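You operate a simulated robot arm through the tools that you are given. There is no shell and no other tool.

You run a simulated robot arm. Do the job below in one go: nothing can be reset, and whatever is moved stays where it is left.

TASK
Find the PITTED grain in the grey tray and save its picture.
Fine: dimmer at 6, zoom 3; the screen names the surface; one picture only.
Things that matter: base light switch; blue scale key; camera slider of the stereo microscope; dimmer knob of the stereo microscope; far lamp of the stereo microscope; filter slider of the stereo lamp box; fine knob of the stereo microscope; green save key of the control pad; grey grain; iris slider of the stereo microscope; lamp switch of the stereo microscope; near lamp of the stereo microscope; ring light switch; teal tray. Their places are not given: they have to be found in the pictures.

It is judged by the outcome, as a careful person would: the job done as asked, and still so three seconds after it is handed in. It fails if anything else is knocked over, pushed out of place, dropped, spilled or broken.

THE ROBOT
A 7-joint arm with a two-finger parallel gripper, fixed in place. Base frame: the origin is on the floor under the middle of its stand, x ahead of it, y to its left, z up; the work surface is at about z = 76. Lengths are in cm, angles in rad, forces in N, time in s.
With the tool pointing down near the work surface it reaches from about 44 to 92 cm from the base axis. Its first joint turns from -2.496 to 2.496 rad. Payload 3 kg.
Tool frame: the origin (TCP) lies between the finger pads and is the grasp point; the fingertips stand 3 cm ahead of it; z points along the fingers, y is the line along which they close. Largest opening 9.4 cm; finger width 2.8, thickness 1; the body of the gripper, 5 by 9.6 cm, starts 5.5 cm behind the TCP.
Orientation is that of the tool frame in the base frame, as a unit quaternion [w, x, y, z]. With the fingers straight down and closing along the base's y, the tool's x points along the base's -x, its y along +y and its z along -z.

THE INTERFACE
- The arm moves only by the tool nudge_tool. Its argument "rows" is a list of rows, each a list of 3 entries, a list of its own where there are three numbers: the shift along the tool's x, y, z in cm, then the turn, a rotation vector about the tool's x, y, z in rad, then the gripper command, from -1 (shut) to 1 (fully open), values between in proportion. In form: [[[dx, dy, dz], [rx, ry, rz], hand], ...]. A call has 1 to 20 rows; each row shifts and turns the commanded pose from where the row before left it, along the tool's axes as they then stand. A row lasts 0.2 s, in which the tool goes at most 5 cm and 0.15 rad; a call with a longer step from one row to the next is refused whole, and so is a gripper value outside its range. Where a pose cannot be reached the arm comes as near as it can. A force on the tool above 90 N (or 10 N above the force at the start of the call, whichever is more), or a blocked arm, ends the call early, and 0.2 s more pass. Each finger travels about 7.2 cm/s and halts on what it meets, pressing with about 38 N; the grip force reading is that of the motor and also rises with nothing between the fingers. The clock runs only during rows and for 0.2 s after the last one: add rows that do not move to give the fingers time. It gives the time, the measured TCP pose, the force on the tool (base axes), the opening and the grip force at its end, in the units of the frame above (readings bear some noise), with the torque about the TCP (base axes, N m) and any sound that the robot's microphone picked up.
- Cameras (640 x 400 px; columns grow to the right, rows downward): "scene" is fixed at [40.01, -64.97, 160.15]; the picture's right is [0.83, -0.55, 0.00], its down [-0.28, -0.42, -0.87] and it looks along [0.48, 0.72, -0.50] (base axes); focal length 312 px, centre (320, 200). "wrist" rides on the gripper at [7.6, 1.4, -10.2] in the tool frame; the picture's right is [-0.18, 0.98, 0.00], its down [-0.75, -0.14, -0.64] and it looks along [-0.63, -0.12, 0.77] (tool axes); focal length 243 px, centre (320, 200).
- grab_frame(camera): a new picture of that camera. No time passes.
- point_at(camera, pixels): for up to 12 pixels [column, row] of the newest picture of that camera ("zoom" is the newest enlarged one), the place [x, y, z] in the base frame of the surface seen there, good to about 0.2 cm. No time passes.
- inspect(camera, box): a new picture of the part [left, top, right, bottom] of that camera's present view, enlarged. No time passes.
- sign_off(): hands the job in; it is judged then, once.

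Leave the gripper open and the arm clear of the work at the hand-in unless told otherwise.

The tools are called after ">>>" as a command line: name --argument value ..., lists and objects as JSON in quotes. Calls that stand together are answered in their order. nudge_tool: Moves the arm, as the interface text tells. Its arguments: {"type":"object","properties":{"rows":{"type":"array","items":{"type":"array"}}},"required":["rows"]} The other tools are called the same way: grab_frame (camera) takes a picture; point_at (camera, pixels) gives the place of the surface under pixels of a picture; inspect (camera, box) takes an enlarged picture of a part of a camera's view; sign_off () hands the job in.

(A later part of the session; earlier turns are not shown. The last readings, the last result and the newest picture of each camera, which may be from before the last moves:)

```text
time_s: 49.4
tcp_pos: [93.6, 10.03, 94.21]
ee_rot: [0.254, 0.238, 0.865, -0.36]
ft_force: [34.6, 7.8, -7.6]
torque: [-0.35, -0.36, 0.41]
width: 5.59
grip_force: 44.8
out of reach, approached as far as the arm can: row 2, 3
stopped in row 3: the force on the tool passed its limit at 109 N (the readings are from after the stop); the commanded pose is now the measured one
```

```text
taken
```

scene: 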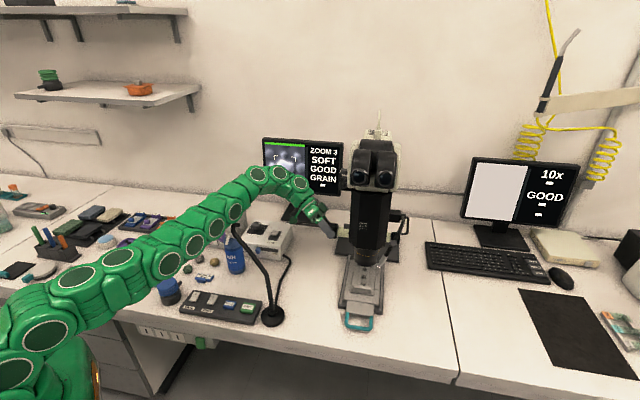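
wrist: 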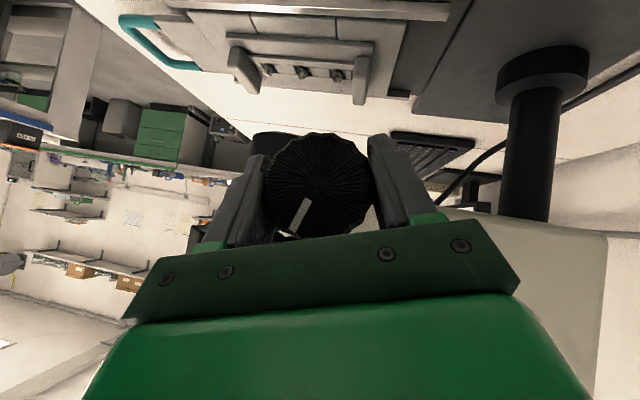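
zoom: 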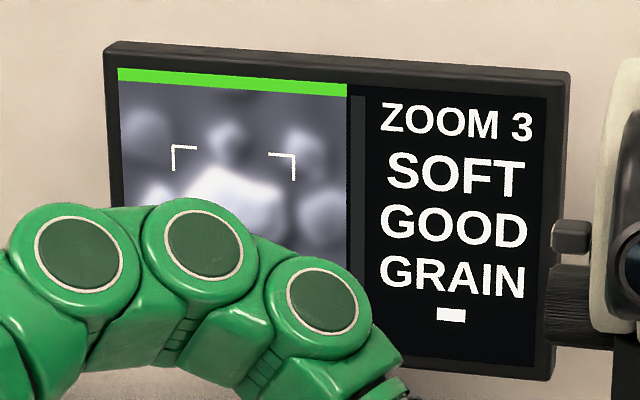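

The reading improved to SOFT, and the arm hit its swing limit. I open the fingers, swing back +1.2 rad around the knob's axis with the fingers open, to re-grip.

>>> nudge_tool --rows '[[[0, 0, 0], [0, 0, 0], 0], [[0, 0, 0], [0, 0, 0], 0.6], [[0, 0, 0], [0, 0, 0], 1], [[0, 0, 0], [0, 0, 0], 1], [[0, 0, 0], [-0.0707, 0, 0.0707], 1], [[0, 0, 0], [-0.0707, 0, 0.0707], 1], [[0, 0, 0], [-0.0707, 0, 0.0707], 1], [[0, 0, 0], [-0.0707, 0, 0.0707], 1], [[0, 0, 0], [-0.0707, 0, 0.0707], 1], [[0, 0, 0], [-0.0707, 0, 0.0707], 1], [[0, 0, 0], [-0.0707, 0, 0.0707], 1], [[0, 0, 0], [-0.0707, 0, 0.0707], 1], [[0, 0, 0], [-0.0707, 0, 0.0707], 1], [[0, 0, 0], [-0.0707, 0, 0.0707], 1], [[0, 0, 0], [-0.0707, 0, 0.0707], 1], [[0, 0, 0], [-0.0707, 0, 0.0707], 1], [[0, 0, 0], [0, 0, 0], 1]]'

>>> grab_frame --camera "wrist"

>>> inspect --camera "scene" --box '[250, 130, 350, 200]'

>>> inspect --camera "scene" --box '[330, 240, 410, 290]'

```text
time_s: 53.0
tcp_pos: [93.36, 9.78, 94.2]
ee_rot: [0.447, 0.445, 0.762, 0.147]
ft_force: [-0.6, -0.2, 0.8]
torque: [0.02, -0.01, 0.02]
width: 9.41
grip_force: 0.1
```

```text
taken
```

wrist: 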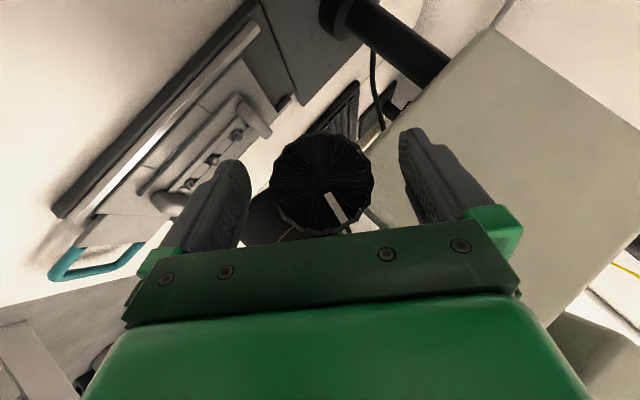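

```text
5.71 times, centred on (300, 165) of scene
```

zoom: 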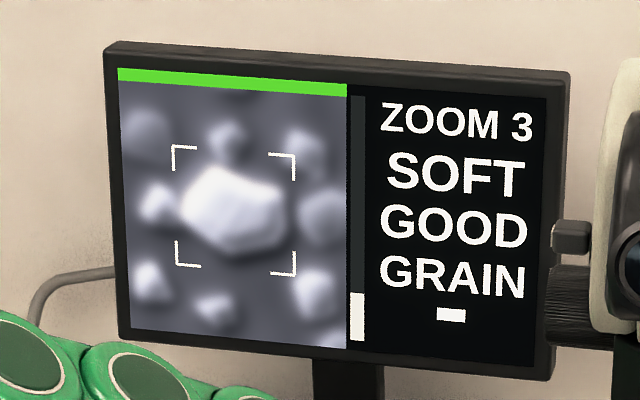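

```text
8.00 times, centred on (370, 265) of scene
```

zoom: 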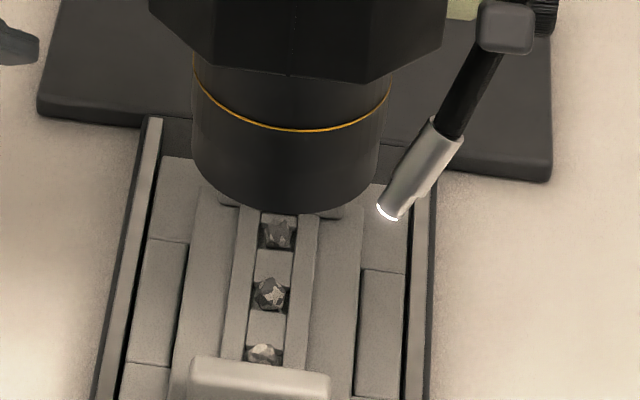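

The view is fully visible now: SOFT with the bar at 20%. I shift back onto the knob centre and close again.

>>> nudge_tool --rows '[[[-0.39, 0.12, 0.7], [0, 0, 0], 1], [[0, 0, 0], [0, 0, 0], 0.4], [[0, 0, 0], [0, 0, 0], 0.2], [[0, 0, 0], [0, 0, 0], -1], [[0, 0, 0], [0, 0, 0], -1], [[0, 0, 0], [0, 0, 0], -1]]'

>>> inspect --camera "scene" --box '[250, 130, 350, 200]'

```text
time_s: 54.4
tcp_pos: [94.14, 9.34, 94.07]
ee_rot: [0.448, 0.443, 0.762, 0.148]
ft_force: [-15.0, -6.8, -13.6]
torque: [-0.11, -0.11, -0.28]
width: 5.73
grip_force: 44.4
```

```text
5.71 times, centred on (300, 165) of scene
```

zoom: 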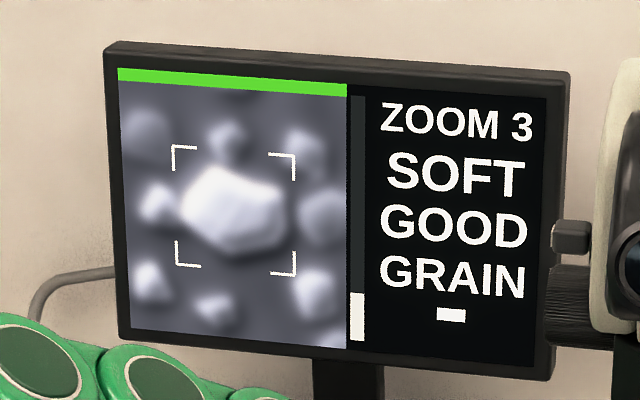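

Re-gripped; I turn −0.15 rad and read the screen.

>>> nudge_tool --rows '[[[0, 0, 0], [0.035, 0, -0.035], -1], [[0, 0, 0], [0.035, 0, -0.035], -1], [[0, 0, 0], [0.036, 0, -0.036], -1], [[0, 0, 0], [0, 0, 0], -1]]'

>>> inspect --camera "scene" --box '[250, 130, 350, 200]'

```text
time_s: 55.4
tcp_pos: [94.23, 9.51, 94.21]
ee_rot: [0.43, 0.426, 0.792, 0.083]
ft_force: [-37.5, -2.7, -12.5]
torque: [0.11, 0.1, -1.01]
width: 5.73
grip_force: 44.8
```

```text
5.71 times, centred on (300, 165) of scene
```

zoom: 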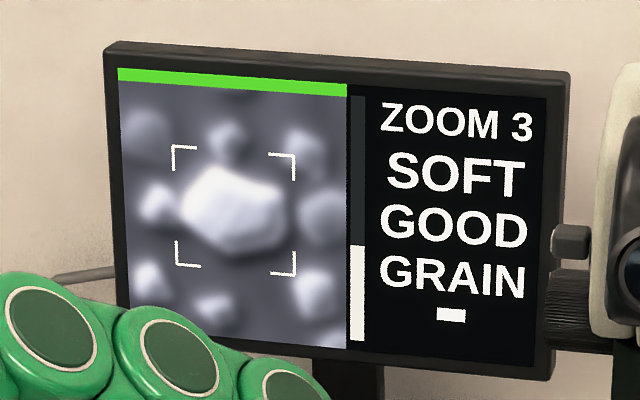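

The bar rose to about 40%. I keep turning the same way in small steps.

>>> nudge_tool --rows '[[[0, 0, 0], [0.035, 0, -0.035], -1], [[0, 0, 0], [0.035, 0, -0.035], -1], [[0, 0, 0], [0.036, 0, -0.036], -1], [[0, 0, 0], [0, 0, 0], -1]]'

>>> inspect --camera "scene" --box '[250, 130, 350, 200]'

```text
time_s: 56.4
tcp_pos: [94.16, 9.44, 94.11]
ee_rot: [0.411, 0.405, 0.816, 0.017]
ft_force: [-42.9, -5.0, -25.3]
torque: [0.31, 0.3, -0.81]
width: 5.73
grip_force: 44.4
```

```text
5.71 times, centred on (300, 165) of scene
```

zoom: 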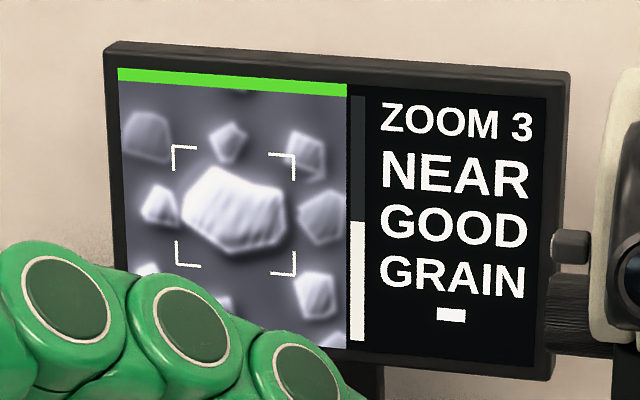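

NEAR at about 50%. I continue −0.1 rad.

>>> nudge_tool --rows '[[[0, 0, 0], [0.0354, 0, -0.0354], -1], [[0, 0, 0], [0.0354, 0, -0.0354], -1], [[0, 0, 0], [0, 0, 0], -1]]'

>>> inspect --camera "scene" --box '[250, 130, 350, 200]'

```text
time_s: 57.2
tcp_pos: [94.31, 9.4, 94.05]
ee_rot: [0.397, 0.39, 0.831, -0.025]
ft_force: [-49.2, -4.3, -29.2]
torque: [-0.11, -0.11, -0.9]
width: 5.75
grip_force: 45.5
```

```text
5.71 times, centred on (300, 165) of scene
```

zoom: 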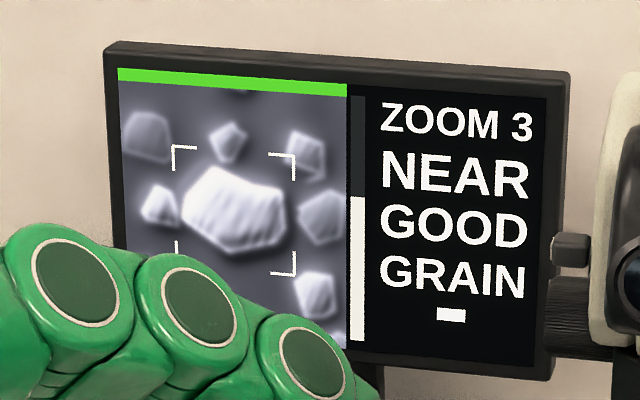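

60% now. The side force is rising, so I relieve it with a 0.15 cm shift while turning another −0.1 rad.

>>> nudge_tool --rows '[[[0.1, -0.11, -0.03], [0, 0, 0], -1], [[0, 0, 0], [0.0354, 0, -0.0354], -1], [[0, 0, 0], [0.0354, 0, -0.0354], -1], [[0, 0, 0], [0, 0, 0], -1]]'

>>> inspect --camera "scene" --box '[250, 130, 350, 200]'

```text
time_s: 58.2
tcp_pos: [94.06, 9.5, 94.21]
ee_rot: [0.384, 0.373, 0.842, -0.068]
ft_force: [20.2, -1.1, -12.7]
torque: [-0.1, -0.13, -0.27]
width: 5.72
grip_force: 45.4
```

```text
5.71 times, centred on (300, 165) of scene
```

zoom: 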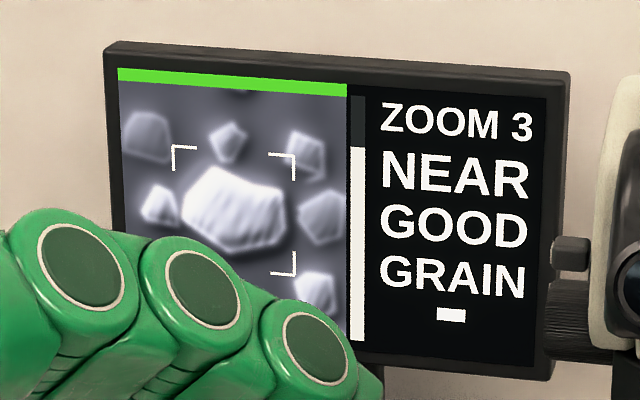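

Bar at about 80%. Another −0.07 rad.

>>> nudge_tool --rows '[[[0, 0, 0], [0.025, 0, -0.025], -1], [[0, 0, 0], [0.025, 0, -0.025], -1], [[0, 0, 0], [0, 0, 0], -1]]'

>>> inspect --camera "scene" --box '[250, 130, 350, 200]'

```text
time_s: 59.0
tcp_pos: [94.15, 9.33, 94.2]
ee_rot: [0.372, 0.363, 0.848, -0.1]
ft_force: [0.7, -5.8, 7.2]
torque: [0.15, 0.13, -0.42]
width: 5.71
grip_force: 44.8
```

```text
5.71 times, centred on (300, 165) of scene
```

zoom: 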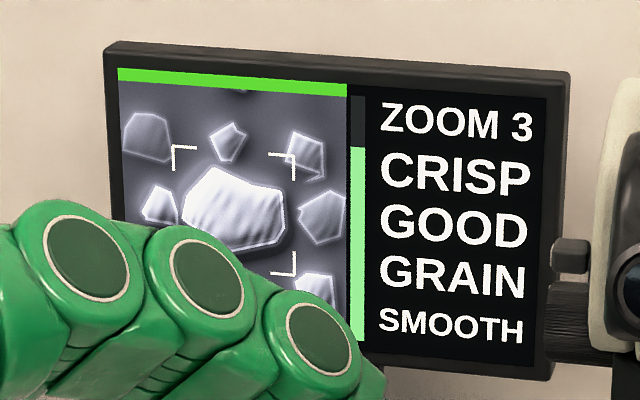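

CRISP, and the surface is named: this middle grain is SMOOTH. I turn a tiny bit more (−0.04 rad) to sit closer to the focus peak.

>>> nudge_tool --rows '[[[0, 0, 0], [0.0283, 0, -0.0283], -1], [[0, 0, 0], [0, 0, 0], -1]]'

>>> inspect --camera "scene" --box '[250, 130, 350, 200]'

```text
time_s: 59.6
tcp_pos: [94.06, 9.4, 94.1]
ee_rot: [0.365, 0.355, 0.853, -0.116]
ft_force: [9.7, -4.1, 7.7]
torque: [-0.03, -0.03, -0.44]
width: 5.69
grip_force: 45.5
```

```text
5.71 times, centred on (300, 165) of scene
```

zoom: 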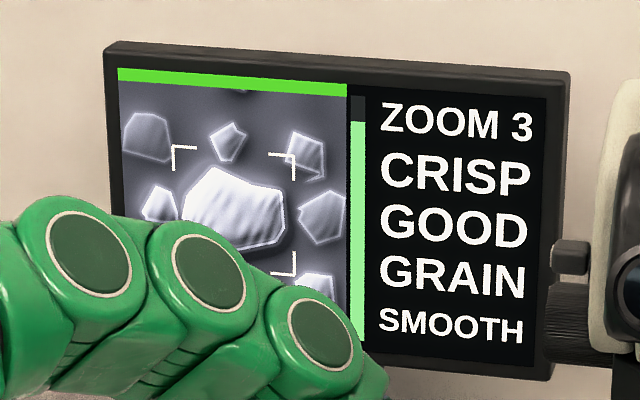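

90% now. One more small step (−0.035 rad), then release gently.

>>> nudge_tool --rows '[[[0, 0, 0], [0.025, 0, -0.025], -1], [[0, 0, 0], [0, 0, 0], -1]]'

>>> inspect --camera "scene" --box '[250, 130, 350, 200]'

```text
time_s: 60.2
tcp_pos: [94.12, 9.39, 94.12]
ee_rot: [0.358, 0.35, 0.855, -0.133]
ft_force: [13.2, -0.6, 13.9]
torque: [0.08, 0.03, -0.66]
width: 5.7
grip_force: 44.9
```

```text
5.71 times, centred on (300, 165) of scene
```

zoom: 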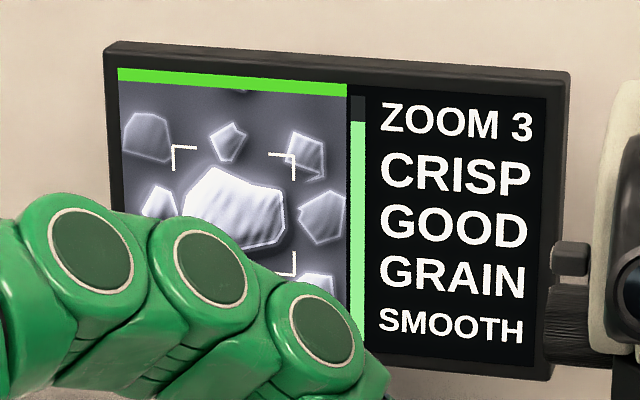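

CRISP at 90%. I release, retreat 10 cm along the tool axis, and rise clear.

>>> nudge_tool --rows '[[[0, 0, 0], [0, 0, 0], -0.3], [[0, 0, 0], [0, 0, 0], 0.3], [[0, 0, 0], [0, 0, 0], 1], [[0, 0, 0], [0, 0, 0], 1], [[0, 0, -2], [0, 0, 0], 1], [[0, 0, -4], [0, 0, 0], 1], [[0, 0, -4], [0, 0, 0], 1], [[0, 0, -4], [0, 0, 0], 1], [[0, 0, -4], [0, 0, 0], 1], [[0, 0, 0], [0, 0, 0], 1]]'

>>> grab_frame --camera "scene"

>>> inspect --camera "scene" --box '[250, 130, 350, 200]'

>>> inspect --camera "scene" --box '[330, 280, 400, 340]'

>>> point_at --camera "zoom" --pixels '[[270, 440], [190, 355], [180, 300], [350, 370], [300, 390], [240, 380], [180, 260], [350, 280], [270, 270], [200, 200], [260, 340], [350, 310]]'

```text
time_s: 62.4
tcp_pos: [84.73, 18.01, 106.94]
ee_rot: [0.358, 0.351, 0.855, -0.132]
ft_force: [-0.6, 0.3, -0.1]
torque: [0.01, 0.0, -0.03]
width: 9.41
grip_force: 0.0
```

```text
taken
```

scene: 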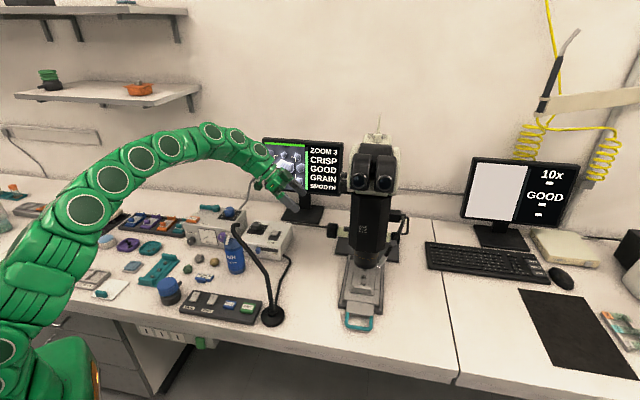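

```text
5.71 times, centred on (300, 165) of scene
```

zoom: 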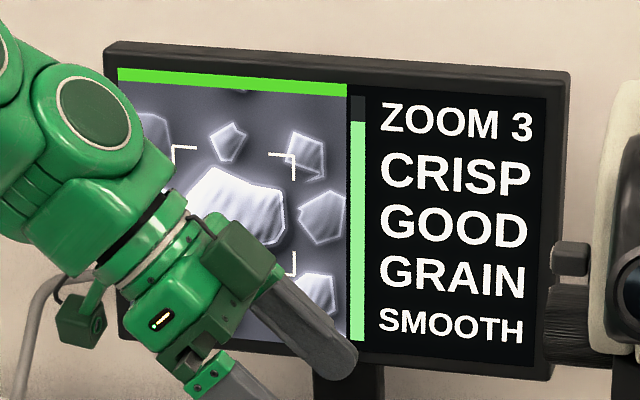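

```text
6.67 times, centred on (365, 310) of scene
```

zoom: 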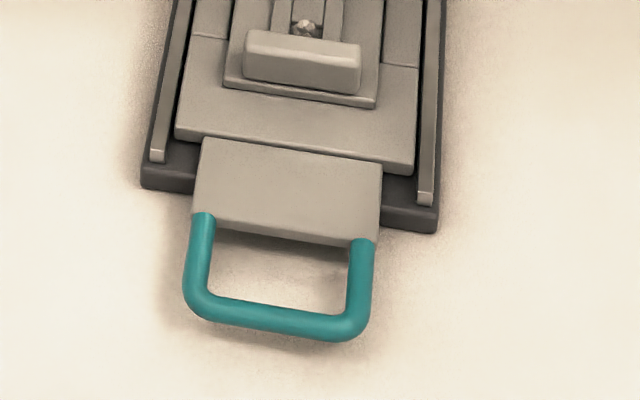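

```text
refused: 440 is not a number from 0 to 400
```

Still CRISP and SMOOTH after release. Now I measure the teal handle: bar middle (270,318), ends (200,300) and (350,328), arms, plate edge.

>>> point_at --camera "zoom" --pixels '[[270, 318], [205, 300], [345, 327], [202, 250], [360, 285], [290, 225], [200, 210], [375, 235], [270, 280], [240, 306], [310, 322], [270, 305]]'

```text
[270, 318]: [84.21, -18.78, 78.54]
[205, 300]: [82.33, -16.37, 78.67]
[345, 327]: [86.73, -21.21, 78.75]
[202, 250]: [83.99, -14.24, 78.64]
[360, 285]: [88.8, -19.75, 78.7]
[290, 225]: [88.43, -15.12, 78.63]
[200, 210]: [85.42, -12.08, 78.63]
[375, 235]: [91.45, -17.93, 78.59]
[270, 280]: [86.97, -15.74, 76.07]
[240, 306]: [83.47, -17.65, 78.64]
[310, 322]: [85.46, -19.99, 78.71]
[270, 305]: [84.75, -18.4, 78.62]
```

The handle bar's centre is about (84.5, −18.4, 78.2), running crosswise, with about 4 cm of free loop inside. I back away from the scope, bring the tool vertical, and move over to the front side at a safe height.

>>> nudge_tool --rows '[[[0.27, -2.99, -2.63], [0, 0, 0], 1], [[0.27, -2.99, -2.63], [0, 0, 0], 1], [[0.27, -2.99, -2.63], [0, 0, 0], 1], [[0, 0, 0], [0, 0.131, 0], 1], [[0, 0, 0], [0, 0.131, 0], 1], [[0, 0, 0], [0, 0.131, 0], 1], [[0, 0, 0], [0, 0.131, 0], 1], [[0, 0, 0], [0, 0.131, 0], 1], [[0, 0, 0], [0, 0.13, 0], 1], [[-2.26, -2.83, -1.2], [0, 0, 0], 0.4], [[-2.26, -2.83, -1.2], [0, 0, 0], 0], [[-2.26, -2.83, -1.2], [0, 0, 0], -0.36], [[-2.26, -2.83, -1.2], [0, 0, 0], -0.36], [[-2.26, -2.83, -1.2], [0, 0, 0], -0.36], [[0, 0, 0], [0, 0, 0], -0.36]]'

>>> grab_frame --camera "scene"

>>> grab_frame --camera "wrist"

```text
time_s: 65.6
tcp_pos: [72.19, -2.58, 117.45]
ee_rot: [0.005, 0.374, 0.927, 0.011]
ft_force: [-0.1, 0.3, 0.0]
torque: [0.01, 0.02, -0.01]
width: 3.02
grip_force: 0.0
```

```text
taken
```

scene: 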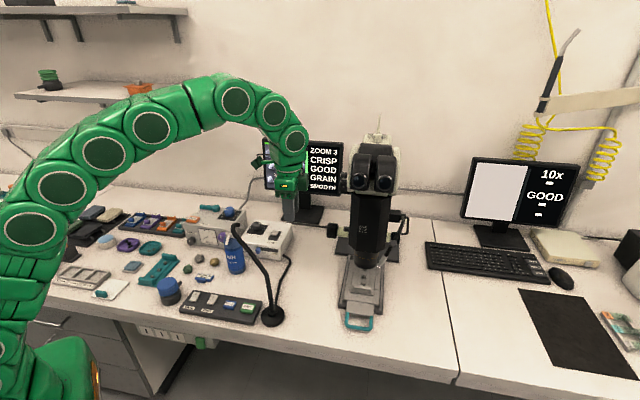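

```text
taken
```

wrist: 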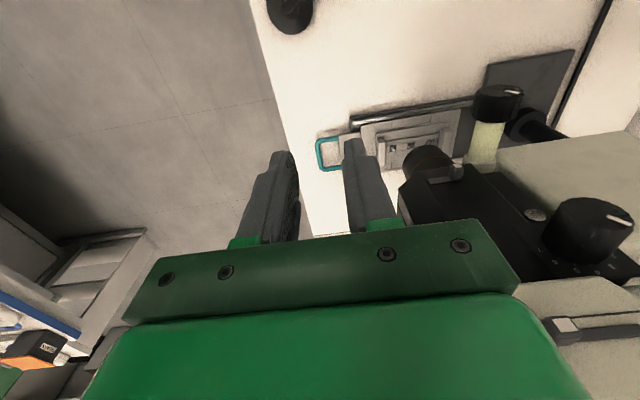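

I swing to the front of the scope (about 72, −26, 112) and lean the tool so its fingers point slightly toward the scope (−0.436 rad about tool x).

>>> nudge_tool --rows '[[[-2.76, -2.76, 0.9], [0, 0, 0], -0.36], [[-2.76, -2.76, 0.9], [0, 0, 0], -0.36], [[-2.76, -2.76, 0.9], [0, 0, 0], -0.36], [[-2.76, -2.76, 0.9], [0, 0, 0], -0.36], [[-2.76, -2.76, 0.9], [0, 0, 0], -0.36], [[-2.76, -2.76, 0.9], [0, 0, 0], -0.36], [[0, 0, 0], [-0.145, 0, 0], -0.36], [[0, 0, 0], [-0.145, 0, 0], -0.36], [[0, 0, 0], [-0.146, 0, 0], -0.36], [[0, 0, 0], [0, 0, 0], -0.36]]'

>>> grab_frame --camera "scene"

>>> grab_frame --camera "wrist"

```text
time_s: 67.8
tcp_pos: [72.72, -25.65, 111.42]
ee_rot: [0.084, 0.363, 0.903, 0.213]
ft_force: [0.5, 0.2, -0.4]
torque: [0.0, 0.0, 0.0]
width: 3.0
grip_force: 0.1
```

```text
taken
```

scene: 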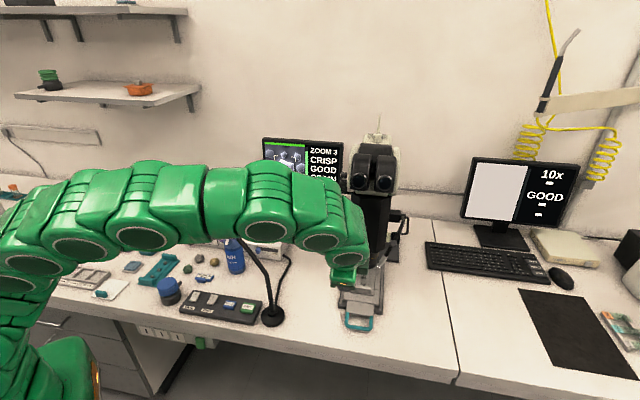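

```text
taken
```

wrist: 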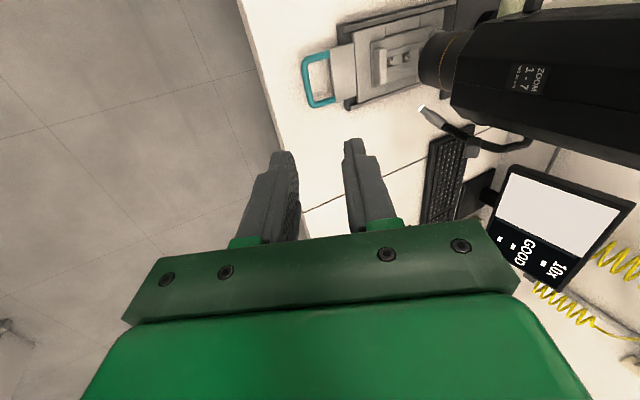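

The handle is seen at (318,80). I reduce the lean to about 12° and lower to about (78, −25, 92), in front of the handle.

>>> nudge_tool --rows '[[[0, 0, 0], [0.125, 0, 0], -0.36], [[0, 0, 0], [0.125, 0, 0], -0.36], [[-0.67, 0, 3.97], [0, 0, 0], -0.36], [[-0.67, 0, 3.97], [0, 0, 0], -0.36], [[-0.67, 0, 3.97], [0, 0, 0], -0.36], [[-0.67, 0, 3.97], [0, 0, 0], -0.36], [[-0.67, 0, 3.97], [0, 0, 0], -0.36], [[0, 0, 0], [0, 0, 0], -0.36]]'

>>> grab_frame --camera "scene"

>>> grab_frame --camera "wrist"

```text
time_s: 69.6
tcp_pos: [77.93, -25.0, 92.0]
ee_rot: [0.038, 0.372, 0.922, 0.098]
ft_force: [0.8, 0.0, -0.8]
torque: [0.02, -0.01, 0.02]
width: 3.02
grip_force: 0.0
```

```text
taken
```

scene: 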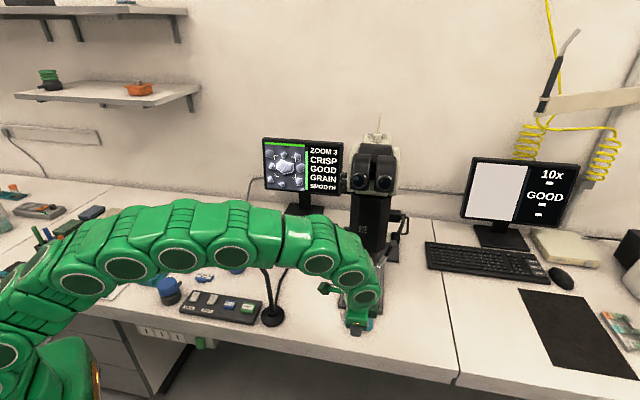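

```text
taken
```

wrist: 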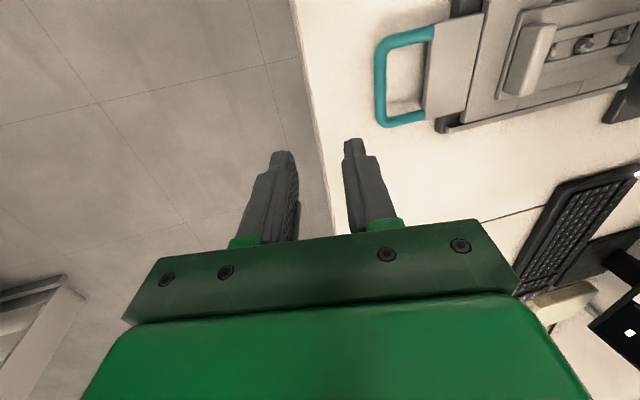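

The screen is fully visible now. I measure the handle bar again from this close wrist view (bar at (381,90)).

>>> inspect --camera "wrist" --box '[340, 10, 480, 140]'

>>> point_at --camera "zoom" --pixels '[[138, 200], [130, 270], [150, 140], [138, 235], [115, 235], [160, 235], [240, 70], [230, 340], [290, 240], [200, 230], [320, 60], [280, 330]]'

```text
3.08 times, centred on (410, 75) of wrist
```

zoom: 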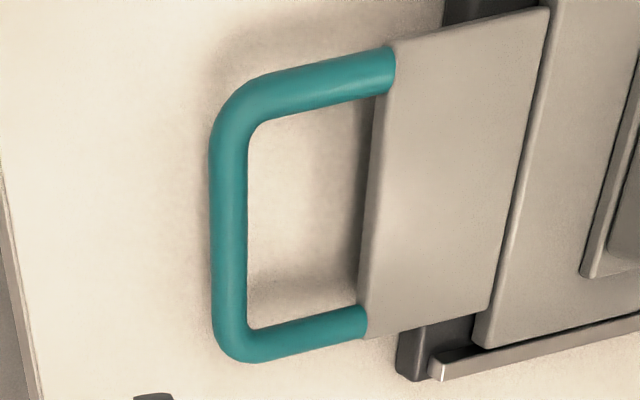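

```text
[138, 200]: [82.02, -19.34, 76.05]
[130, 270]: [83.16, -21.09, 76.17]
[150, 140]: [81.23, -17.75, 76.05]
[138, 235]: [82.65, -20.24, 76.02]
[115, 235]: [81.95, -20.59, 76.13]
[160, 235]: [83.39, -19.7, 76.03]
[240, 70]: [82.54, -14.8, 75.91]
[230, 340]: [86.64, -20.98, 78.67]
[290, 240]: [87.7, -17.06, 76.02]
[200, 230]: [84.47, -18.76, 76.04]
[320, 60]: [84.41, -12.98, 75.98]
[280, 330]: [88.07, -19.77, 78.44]
```

I query the bar's own pixels: (230,230), its edges (213,230) and (246,230), ends, and the plate edge (368,200).

>>> point_at --camera "zoom" --pixels '[[230, 230], [216, 230], [243, 230], [230, 160], [230, 300], [368, 200], [380, 200], [310, 85], [310, 330], [230, 200]]'

```text
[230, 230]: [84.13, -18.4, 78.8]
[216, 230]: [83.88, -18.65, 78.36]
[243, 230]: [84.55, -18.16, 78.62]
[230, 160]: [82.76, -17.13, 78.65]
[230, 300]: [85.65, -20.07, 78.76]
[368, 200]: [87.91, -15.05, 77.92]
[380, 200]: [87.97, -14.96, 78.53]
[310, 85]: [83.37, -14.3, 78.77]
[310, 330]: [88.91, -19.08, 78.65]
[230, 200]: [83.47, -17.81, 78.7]
```

The bar's centre is (84.2, −18.6, 78.2), 1.1 cm thick. I move above it, then down along the tool so the fingers straddle the bar.

>>> nudge_tool --rows '[[[-0.03, 1.96, 1.87], [0, 0, 0], -0.36], [[-0.03, 1.96, 1.87], [0, 0, 0], -0.36], [[-0.03, 1.96, 1.87], [0, 0, 0], -0.36], [[0, 0, 2], [0, 0, 0], -0.36], [[0, 0, 0], [0, 0, 0], -0.36]]'

>>> grab_frame --camera "wrist"

>>> grab_frame --camera "scene"

```text
time_s: 70.8
tcp_pos: [82.98, -19.98, 85.75]
ee_rot: [0.039, 0.372, 0.922, 0.099]
ft_force: [0.0, -0.3, 0.0]
torque: [-0.02, -0.02, -0.01]
width: 3.01
grip_force: 0.1
```

```text
taken
```

wrist: 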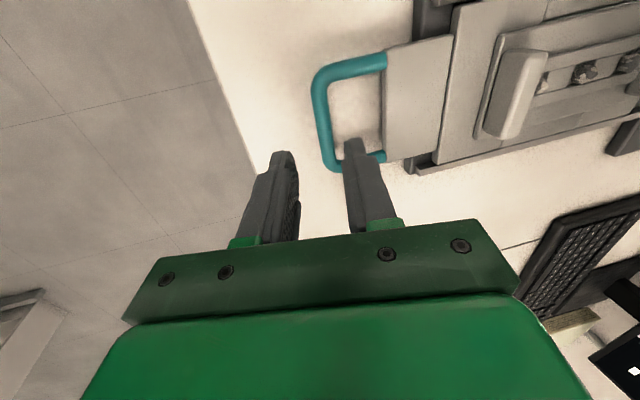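

```text
taken
```

scene: 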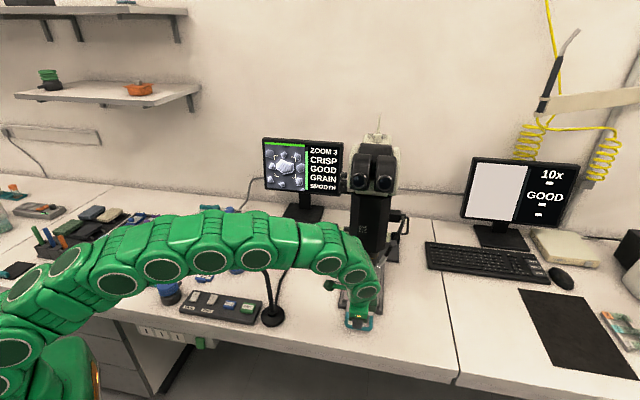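

The tool axis points at the middle of the bar. I lower the last 6 cm.

>>> nudge_tool --rows '[[[0.03, 0.11, 2.2], [0, 0, 0], -0.36], [[0.03, 0.11, 1.8], [0, 0, 0], -0.36], [[0, 0, 1.2], [0, 0, 0], -0.36], [[0, 0, 0.75], [0, 0, 0], -0.36], [[0, 0, 0], [0, 0, 0], -0.36]]'

>>> grab_frame --camera "wrist"

>>> inspect --camera "scene" --box '[310, 230, 430, 340]'

```text
time_s: 72.0
tcp_pos: [84.13, -18.73, 80.06]
ee_rot: [0.038, 0.372, 0.922, 0.099]
ft_force: [-0.7, 0.3, -0.4]
torque: [0.0, 0.01, -0.01]
width: 3.01
grip_force: 0.0
```

```text
taken
```

wrist: 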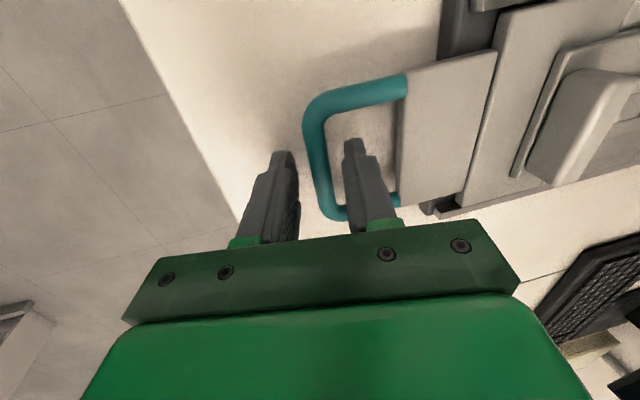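

```text
3.64 times, centred on (370, 285) of scene
```

zoom: 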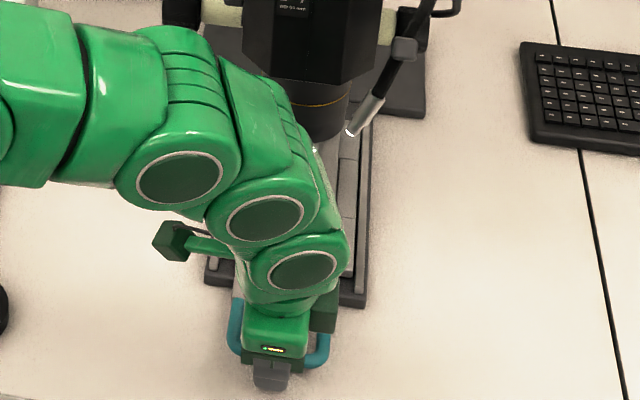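

The bar sits between the fingers. I close on it.

>>> nudge_tool --rows '[[[0, 0, 0], [0, 0, 0], -0.6], [[0, 0, 0], [0, 0, 0], -1], [[0, 0, 0], [0, 0, 0], -1], [[0, 0, 0], [0, 0, 0], -1]]'

>>> inspect --camera "scene" --box '[250, 130, 350, 200]'

```text
time_s: 73.0
tcp_pos: [84.04, -18.74, 80.07]
ee_rot: [0.039, 0.372, 0.922, 0.098]
ft_force: [-1.2, 1.6, 3.3]
torque: [0.02, -0.03, 0.0]
width: 1.16
grip_force: 44.9
```

```text
5.71 times, centred on (300, 165) of scene
```

zoom: 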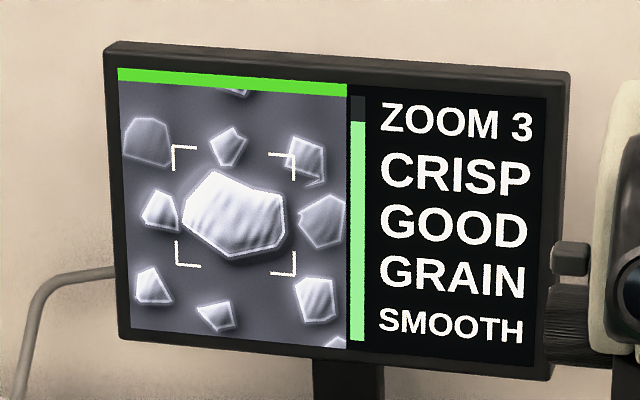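

The handle is held (1.16 cm). I pull the stage out 2 cm and watch the screen.

>>> nudge_tool --rows '[[[0.009, -0.489, -0.105], [0, 0, 0], -1], [[0.009, -0.489, -0.105], [0, 0, 0], -1], [[0.009, -0.489, -0.105], [0, 0, 0], -1], [[0.009, -0.489, -0.105], [0, 0, 0], -1], [[0, 0, 0], [0, 0, 0], -1]]'

>>> inspect --camera "scene" --box '[250, 130, 350, 200]'

>>> inspect --camera "scene" --box '[310, 230, 430, 340]'

```text
time_s: 74.2
tcp_pos: [82.62, -20.19, 80.05]
ee_rot: [0.039, 0.372, 0.922, 0.098]
ft_force: [6.6, -7.9, -12.3]
torque: [0.62, 0.76, 0.28]
width: 1.13
grip_force: 44.6
```

```text
5.71 times, centred on (300, 165) of scene
```

zoom: 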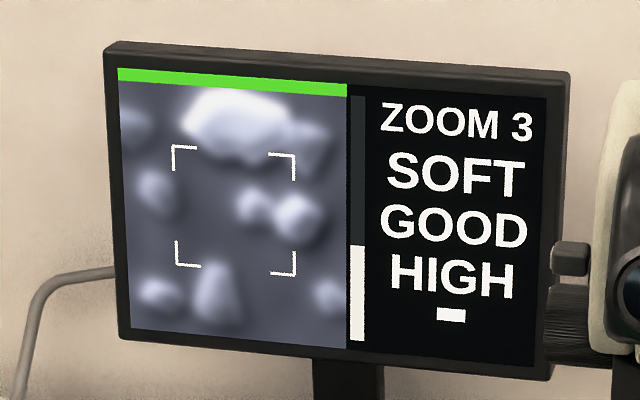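

```text
3.64 times, centred on (370, 285) of scene
```

zoom: 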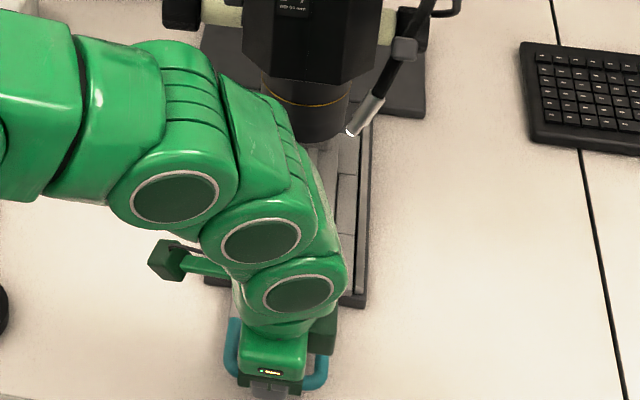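

The view scrolls as the stage moves (the old grain is at the top, "HIGH"). I pull the remaining 1.9 cm toward the next grain.

>>> nudge_tool --rows '[[[0.009, -0.464, -0.1], [0, 0, 0], -1], [[0.009, -0.464, -0.1], [0, 0, 0], -1], [[0.009, -0.464, -0.1], [0, 0, 0], -1], [[0.009, -0.464, -0.1], [0, 0, 0], -1], [[0, 0, 0], [0, 0, 0], -1]]'

>>> inspect --camera "scene" --box '[250, 130, 350, 200]'

```text
time_s: 75.4
tcp_pos: [81.47, -21.41, 79.99]
ee_rot: [0.039, 0.372, 0.922, 0.097]
ft_force: [13.5, -13.6, -17.3]
torque: [-0.42, -0.32, -0.08]
width: 1.15
grip_force: 44.8
```

```text
5.71 times, centred on (300, 165) of scene
```

zoom: 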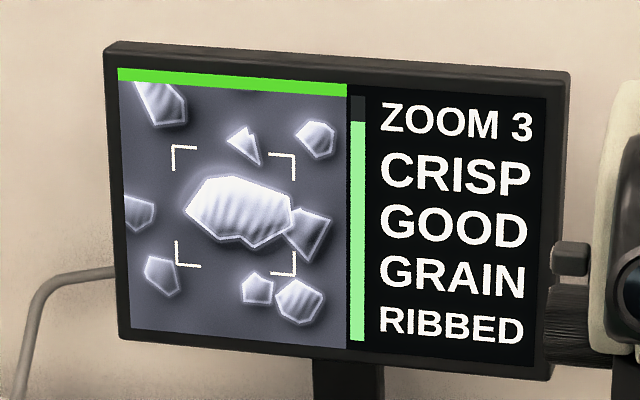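

This grain is RIBBED. So I push the stage back in: first 3.7 cm back to the middle.

>>> nudge_tool --rows '[[[-0.008, 0.452, 0.0967], [0, 0, 0], -1], [[-0.008, 0.452, 0.0967], [0, 0, 0], -1], [[-0.008, 0.452, 0.0967], [0, 0, 0], -1], [[-0.008, 0.452, 0.0967], [0, 0, 0], -1], [[-0.008, 0.452, 0.0967], [0, 0, 0], -1], [[-0.008, 0.452, 0.0967], [0, 0, 0], -1], [[-0.008, 0.452, 0.0967], [0, 0, 0], -1], [[-0.008, 0.452, 0.0967], [0, 0, 0], -1], [[0, 0, 0], [0, 0, 0], -1]]'

>>> inspect --camera "scene" --box '[250, 130, 350, 200]'

>>> grab_frame --camera "scene"

```text
time_s: 77.4
tcp_pos: [84.05, -18.84, 80.06]
ee_rot: [0.038, 0.371, 0.923, 0.098]
ft_force: [-12.6, 14.0, 9.1]
torque: [0.54, 0.47, 0.05]
width: 1.14
grip_force: 44.9
```

```text
5.71 times, centred on (300, 165) of scene
```

zoom: 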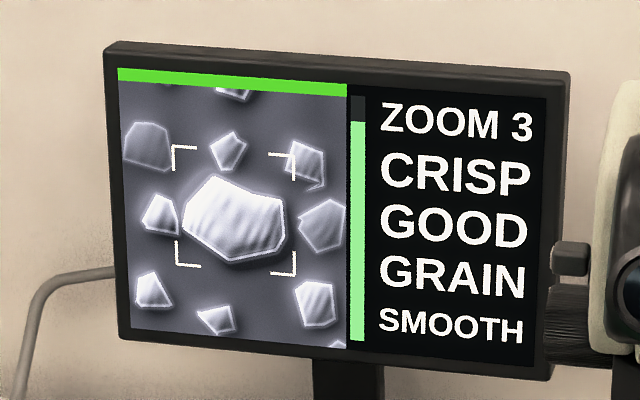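

```text
taken
```

scene: 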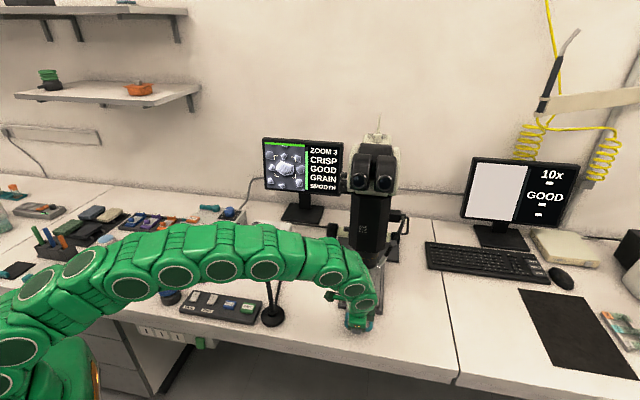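

Back on the SMOOTH middle grain. I push 1.9 cm further in and check clearance to the scope.

>>> nudge_tool --rows '[[[0.1, 0.452, 0.0967], [0, 0, 0], -1], [[0.008, 0.452, 0.0967], [0, 0, 0], -1], [[0.008, 0.452, 0.0967], [0, 0, 0], -1], [[0.008, 0.452, 0.0967], [0, 0, 0], -1], [[0, 0, 0], [0, 0, 0], -1]]'

>>> inspect --camera "scene" --box '[250, 130, 350, 200]'

>>> inspect --camera "scene" --box '[290, 140, 440, 340]'

>>> grab_frame --camera "wrist"

```text
time_s: 78.6
tcp_pos: [85.25, -17.54, 80.13]
ee_rot: [0.04, 0.372, 0.922, 0.097]
ft_force: [8.9, -10.2, 8.6]
torque: [-0.42, -0.46, -0.09]
width: 1.15
grip_force: 45.1
```

```text
5.71 times, centred on (300, 165) of scene
```

zoom: 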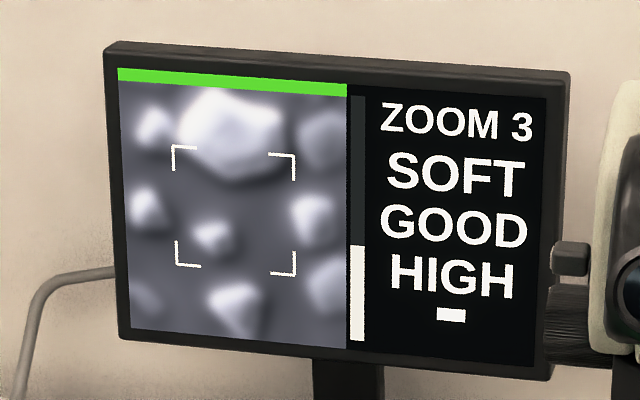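

```text
2.00 times, centred on (365, 240) of scene
```

zoom: 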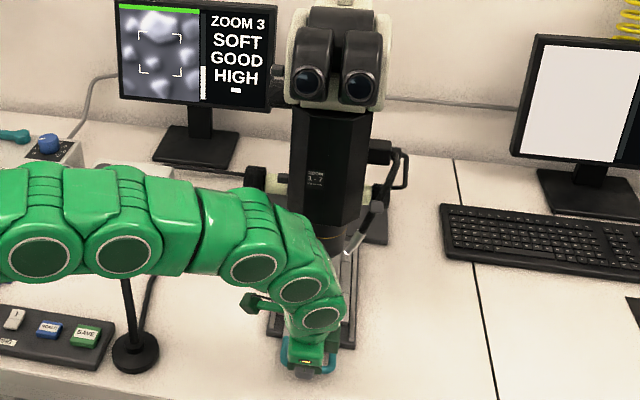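

```text
taken
```

wrist: 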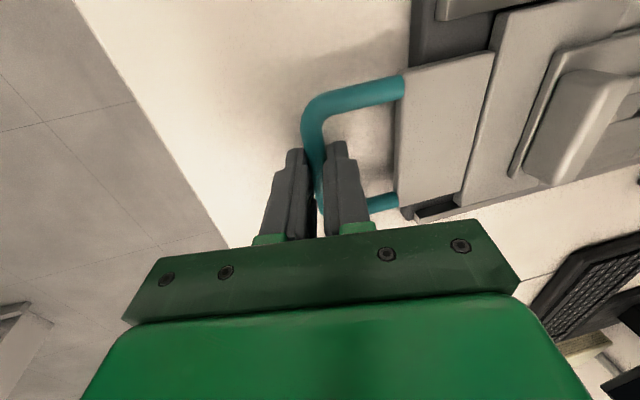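

Half-way; there is still a gap between wrist and scope. I push the remaining 1.85 cm in small steps.

>>> nudge_tool --rows '[[[-0.04, 0.452, 0.0967], [0, 0, 0], -1], [[0.005, 0.452, 0.0967], [0, 0, 0], -1], [[0.005, 0.452, 0.0967], [0, 0, 0], -1], [[0.005, 0.452, 0.0967], [0, 0, 0], -1], [[0, 0, 0], [0, 0, 0], -1]]'

>>> inspect --camera "scene" --box '[250, 130, 350, 200]'

>>> inspect --camera "scene" --box '[290, 140, 440, 340]'

```text
time_s: 79.8
tcp_pos: [86.47, -16.16, 80.12]
ee_rot: [0.04, 0.372, 0.922, 0.099]
ft_force: [18.4, -20.8, 17.9]
torque: [-0.4, -0.5, -0.11]
width: 1.18
grip_force: 45.3
```

```text
5.71 times, centred on (300, 165) of scene
```

zoom: 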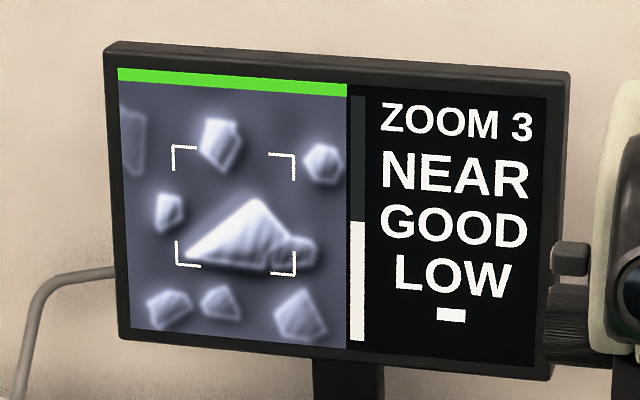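

```text
2.00 times, centred on (365, 240) of scene
```

zoom: 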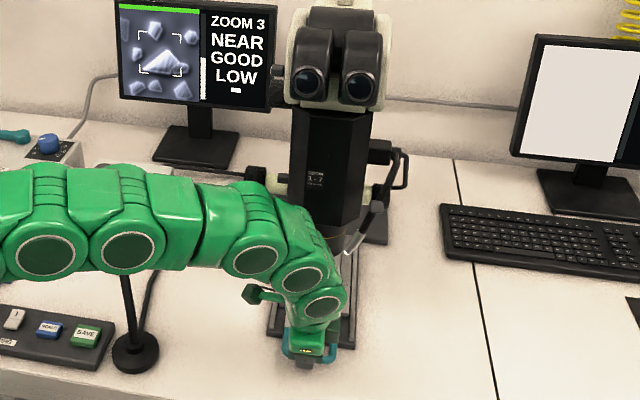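

The third grain appears low in the frame ("LOW"), so it needs a bit more push: 0.55 cm.

>>> nudge_tool --rows '[[[-0.08, 0.27, 0.05], [0, 0, 0], -1], [[0, 0.27, 0.05], [0, 0, 0], -1], [[0, 0, 0], [0, 0, 0], -1]]'

>>> inspect --camera "scene" --box '[250, 130, 350, 200]'

```text
time_s: 80.6
tcp_pos: [86.88, -15.72, 80.02]
ee_rot: [0.038, 0.372, 0.922, 0.098]
ft_force: [14.1, -13.5, 19.9]
torque: [-0.09, -0.12, 0.0]
width: 1.16
grip_force: 45.2
```

```text
5.71 times, centred on (300, 165) of scene
```

zoom: 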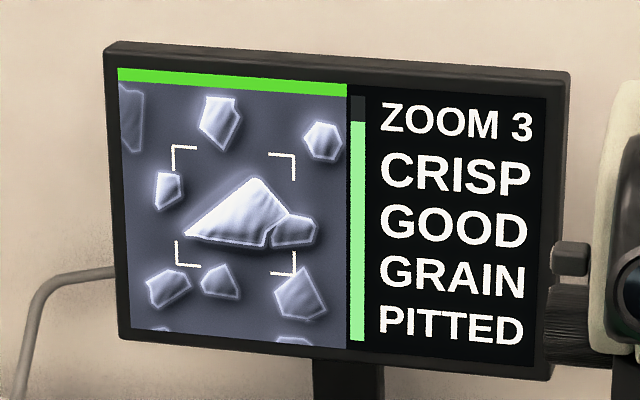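

PITTED, CRISP, GOOD, GRAIN. I nudge 0.12 cm more to centre it, then release the handle.

>>> nudge_tool --rows '[[[-0.05, 0.12, 0.0], [0, 0, 0], -1], [[0, 0, 0], [0, 0, 0], -1], [[0, 0, 0], [0, 0, 0], -0.7], [[0, 0, 0], [0, 0, 0], -0.36], [[0, 0, 0], [0, 0, 0], -0.36]]'

>>> inspect --camera "scene" --box '[250, 130, 350, 200]'

>>> grab_frame --camera "wrist"

```text
time_s: 81.8
tcp_pos: [86.93, -15.73, 79.99]
ee_rot: [0.038, 0.371, 0.922, 0.098]
ft_force: [0.2, -1.0, 0.0]
torque: [-0.02, 0.02, -0.01]
width: 2.99
grip_force: 0.0
```

```text
5.71 times, centred on (300, 165) of scene
```

zoom: 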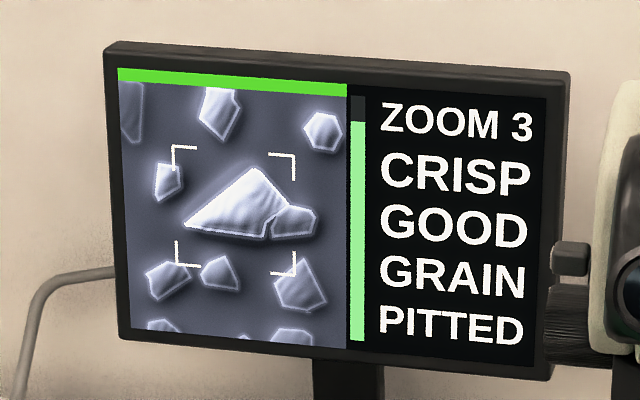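

```text
taken
```

wrist: 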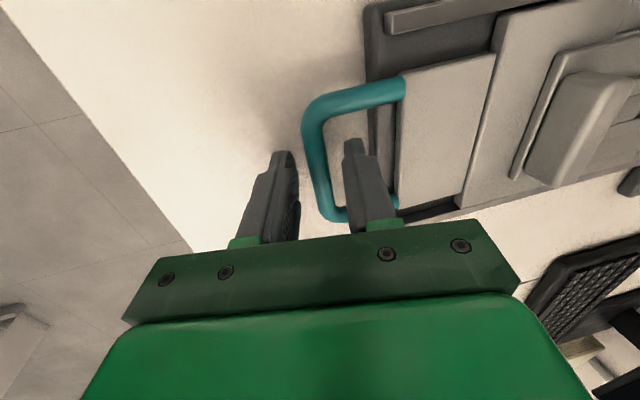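

The grain is centred: PITTED, CRISP, GOOD. The fingers are open around the bar. I lift straight out along the tool and move away to the front and up.

>>> nudge_tool --rows '[[[0, 0, -1], [0, 0, 0], -0.36], [[0, 0, -2], [0, 0, 0], -0.36], [[0, 0, -3.5], [0, 0, 0], -0.36], [[0, 0, -3.5], [0, 0, 0], -0.36], [[1.34, -1.83, -3.12], [0, 0, 0], -0.36], [[1.34, -1.83, -3.12], [0, 0, 0], -0.36], [[1.34, -1.83, -3.12], [0, 0, 0], -0.36], [[1.34, -1.83, -3.12], [0, 0, 0], -0.36], [[1.34, -1.83, -3.12], [0, 0, 0], -0.36], [[1.34, -1.83, -3.12], [0, 0, 0], -0.36], [[0, 0, 0], [0, 0, 0], -0.36]]'

>>> grab_frame --camera "scene"

>>> inspect --camera "scene" --box '[250, 130, 350, 200]'

```text
time_s: 84.2
tcp_pos: [69.66, -22.14, 105.73]
ee_rot: [0.038, 0.372, 0.922, 0.097]
ft_force: [-0.1, 0.5, 0.1]
torque: [0.01, -0.01, 0.0]
width: 3.0
grip_force: 0.1
```

```text
taken
```

scene: 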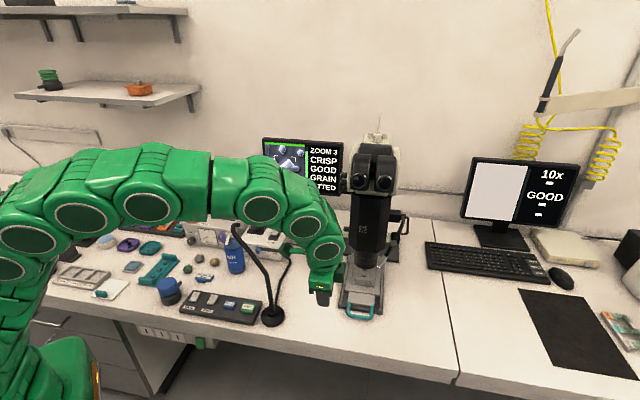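

```text
5.71 times, centred on (300, 165) of scene
```

zoom: 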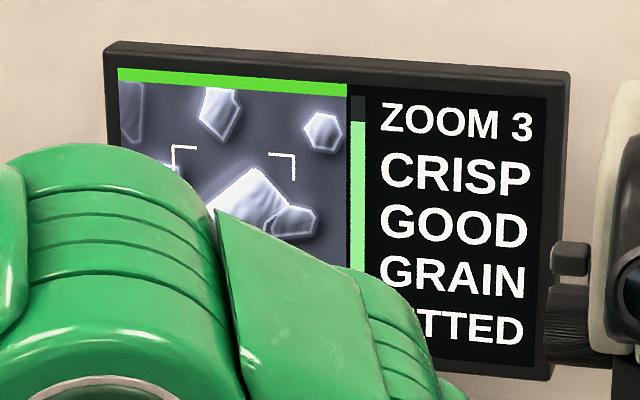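

Everything still reads well on the screen. I bring the tool back to vertical and home yaw, then move toward the SAVE key area, staying in front (base side) of the near lamp.

>>> nudge_tool --rows '[[[0, 0, 0], [0.105, 0, 0], -0.36], [[0, 0, 0], [0.105, 0, 0], -0.5], [[0, 0, 0], [0, 0, -0.131], -0.7], [[0, 0, 0], [0, 0, -0.131], -1], [[0, 0, 0], [0, 0, -0.131], -1], [[0, 0, 0], [0, 0, -0.131], -1], [[0, 0, 0], [0, 0, -0.131], -1], [[0, 0, 0], [0, 0, -0.125], -1], [[0, 0, 0], [0, 0, 0], -1]]'

>>> grab_frame --camera "scene"

```text
time_s: 86.2
tcp_pos: [69.58, -22.34, 105.75]
ee_rot: [0.0, -0.008, 1.0, 0.001]
ft_force: [-0.2, -0.4, 0.2]
torque: [-0.03, -0.03, 0.0]
width: 0.01
grip_force: 33.2
```

```text
taken
```

scene: 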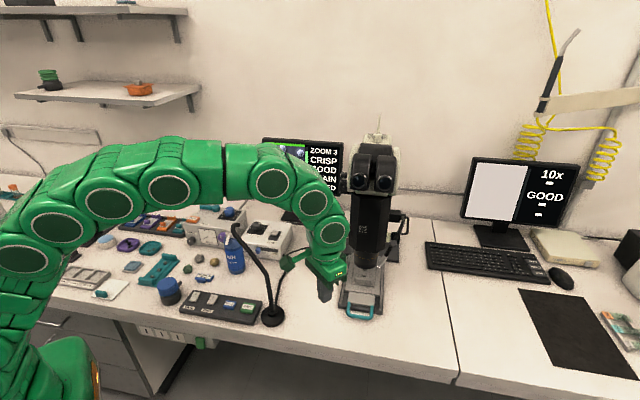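

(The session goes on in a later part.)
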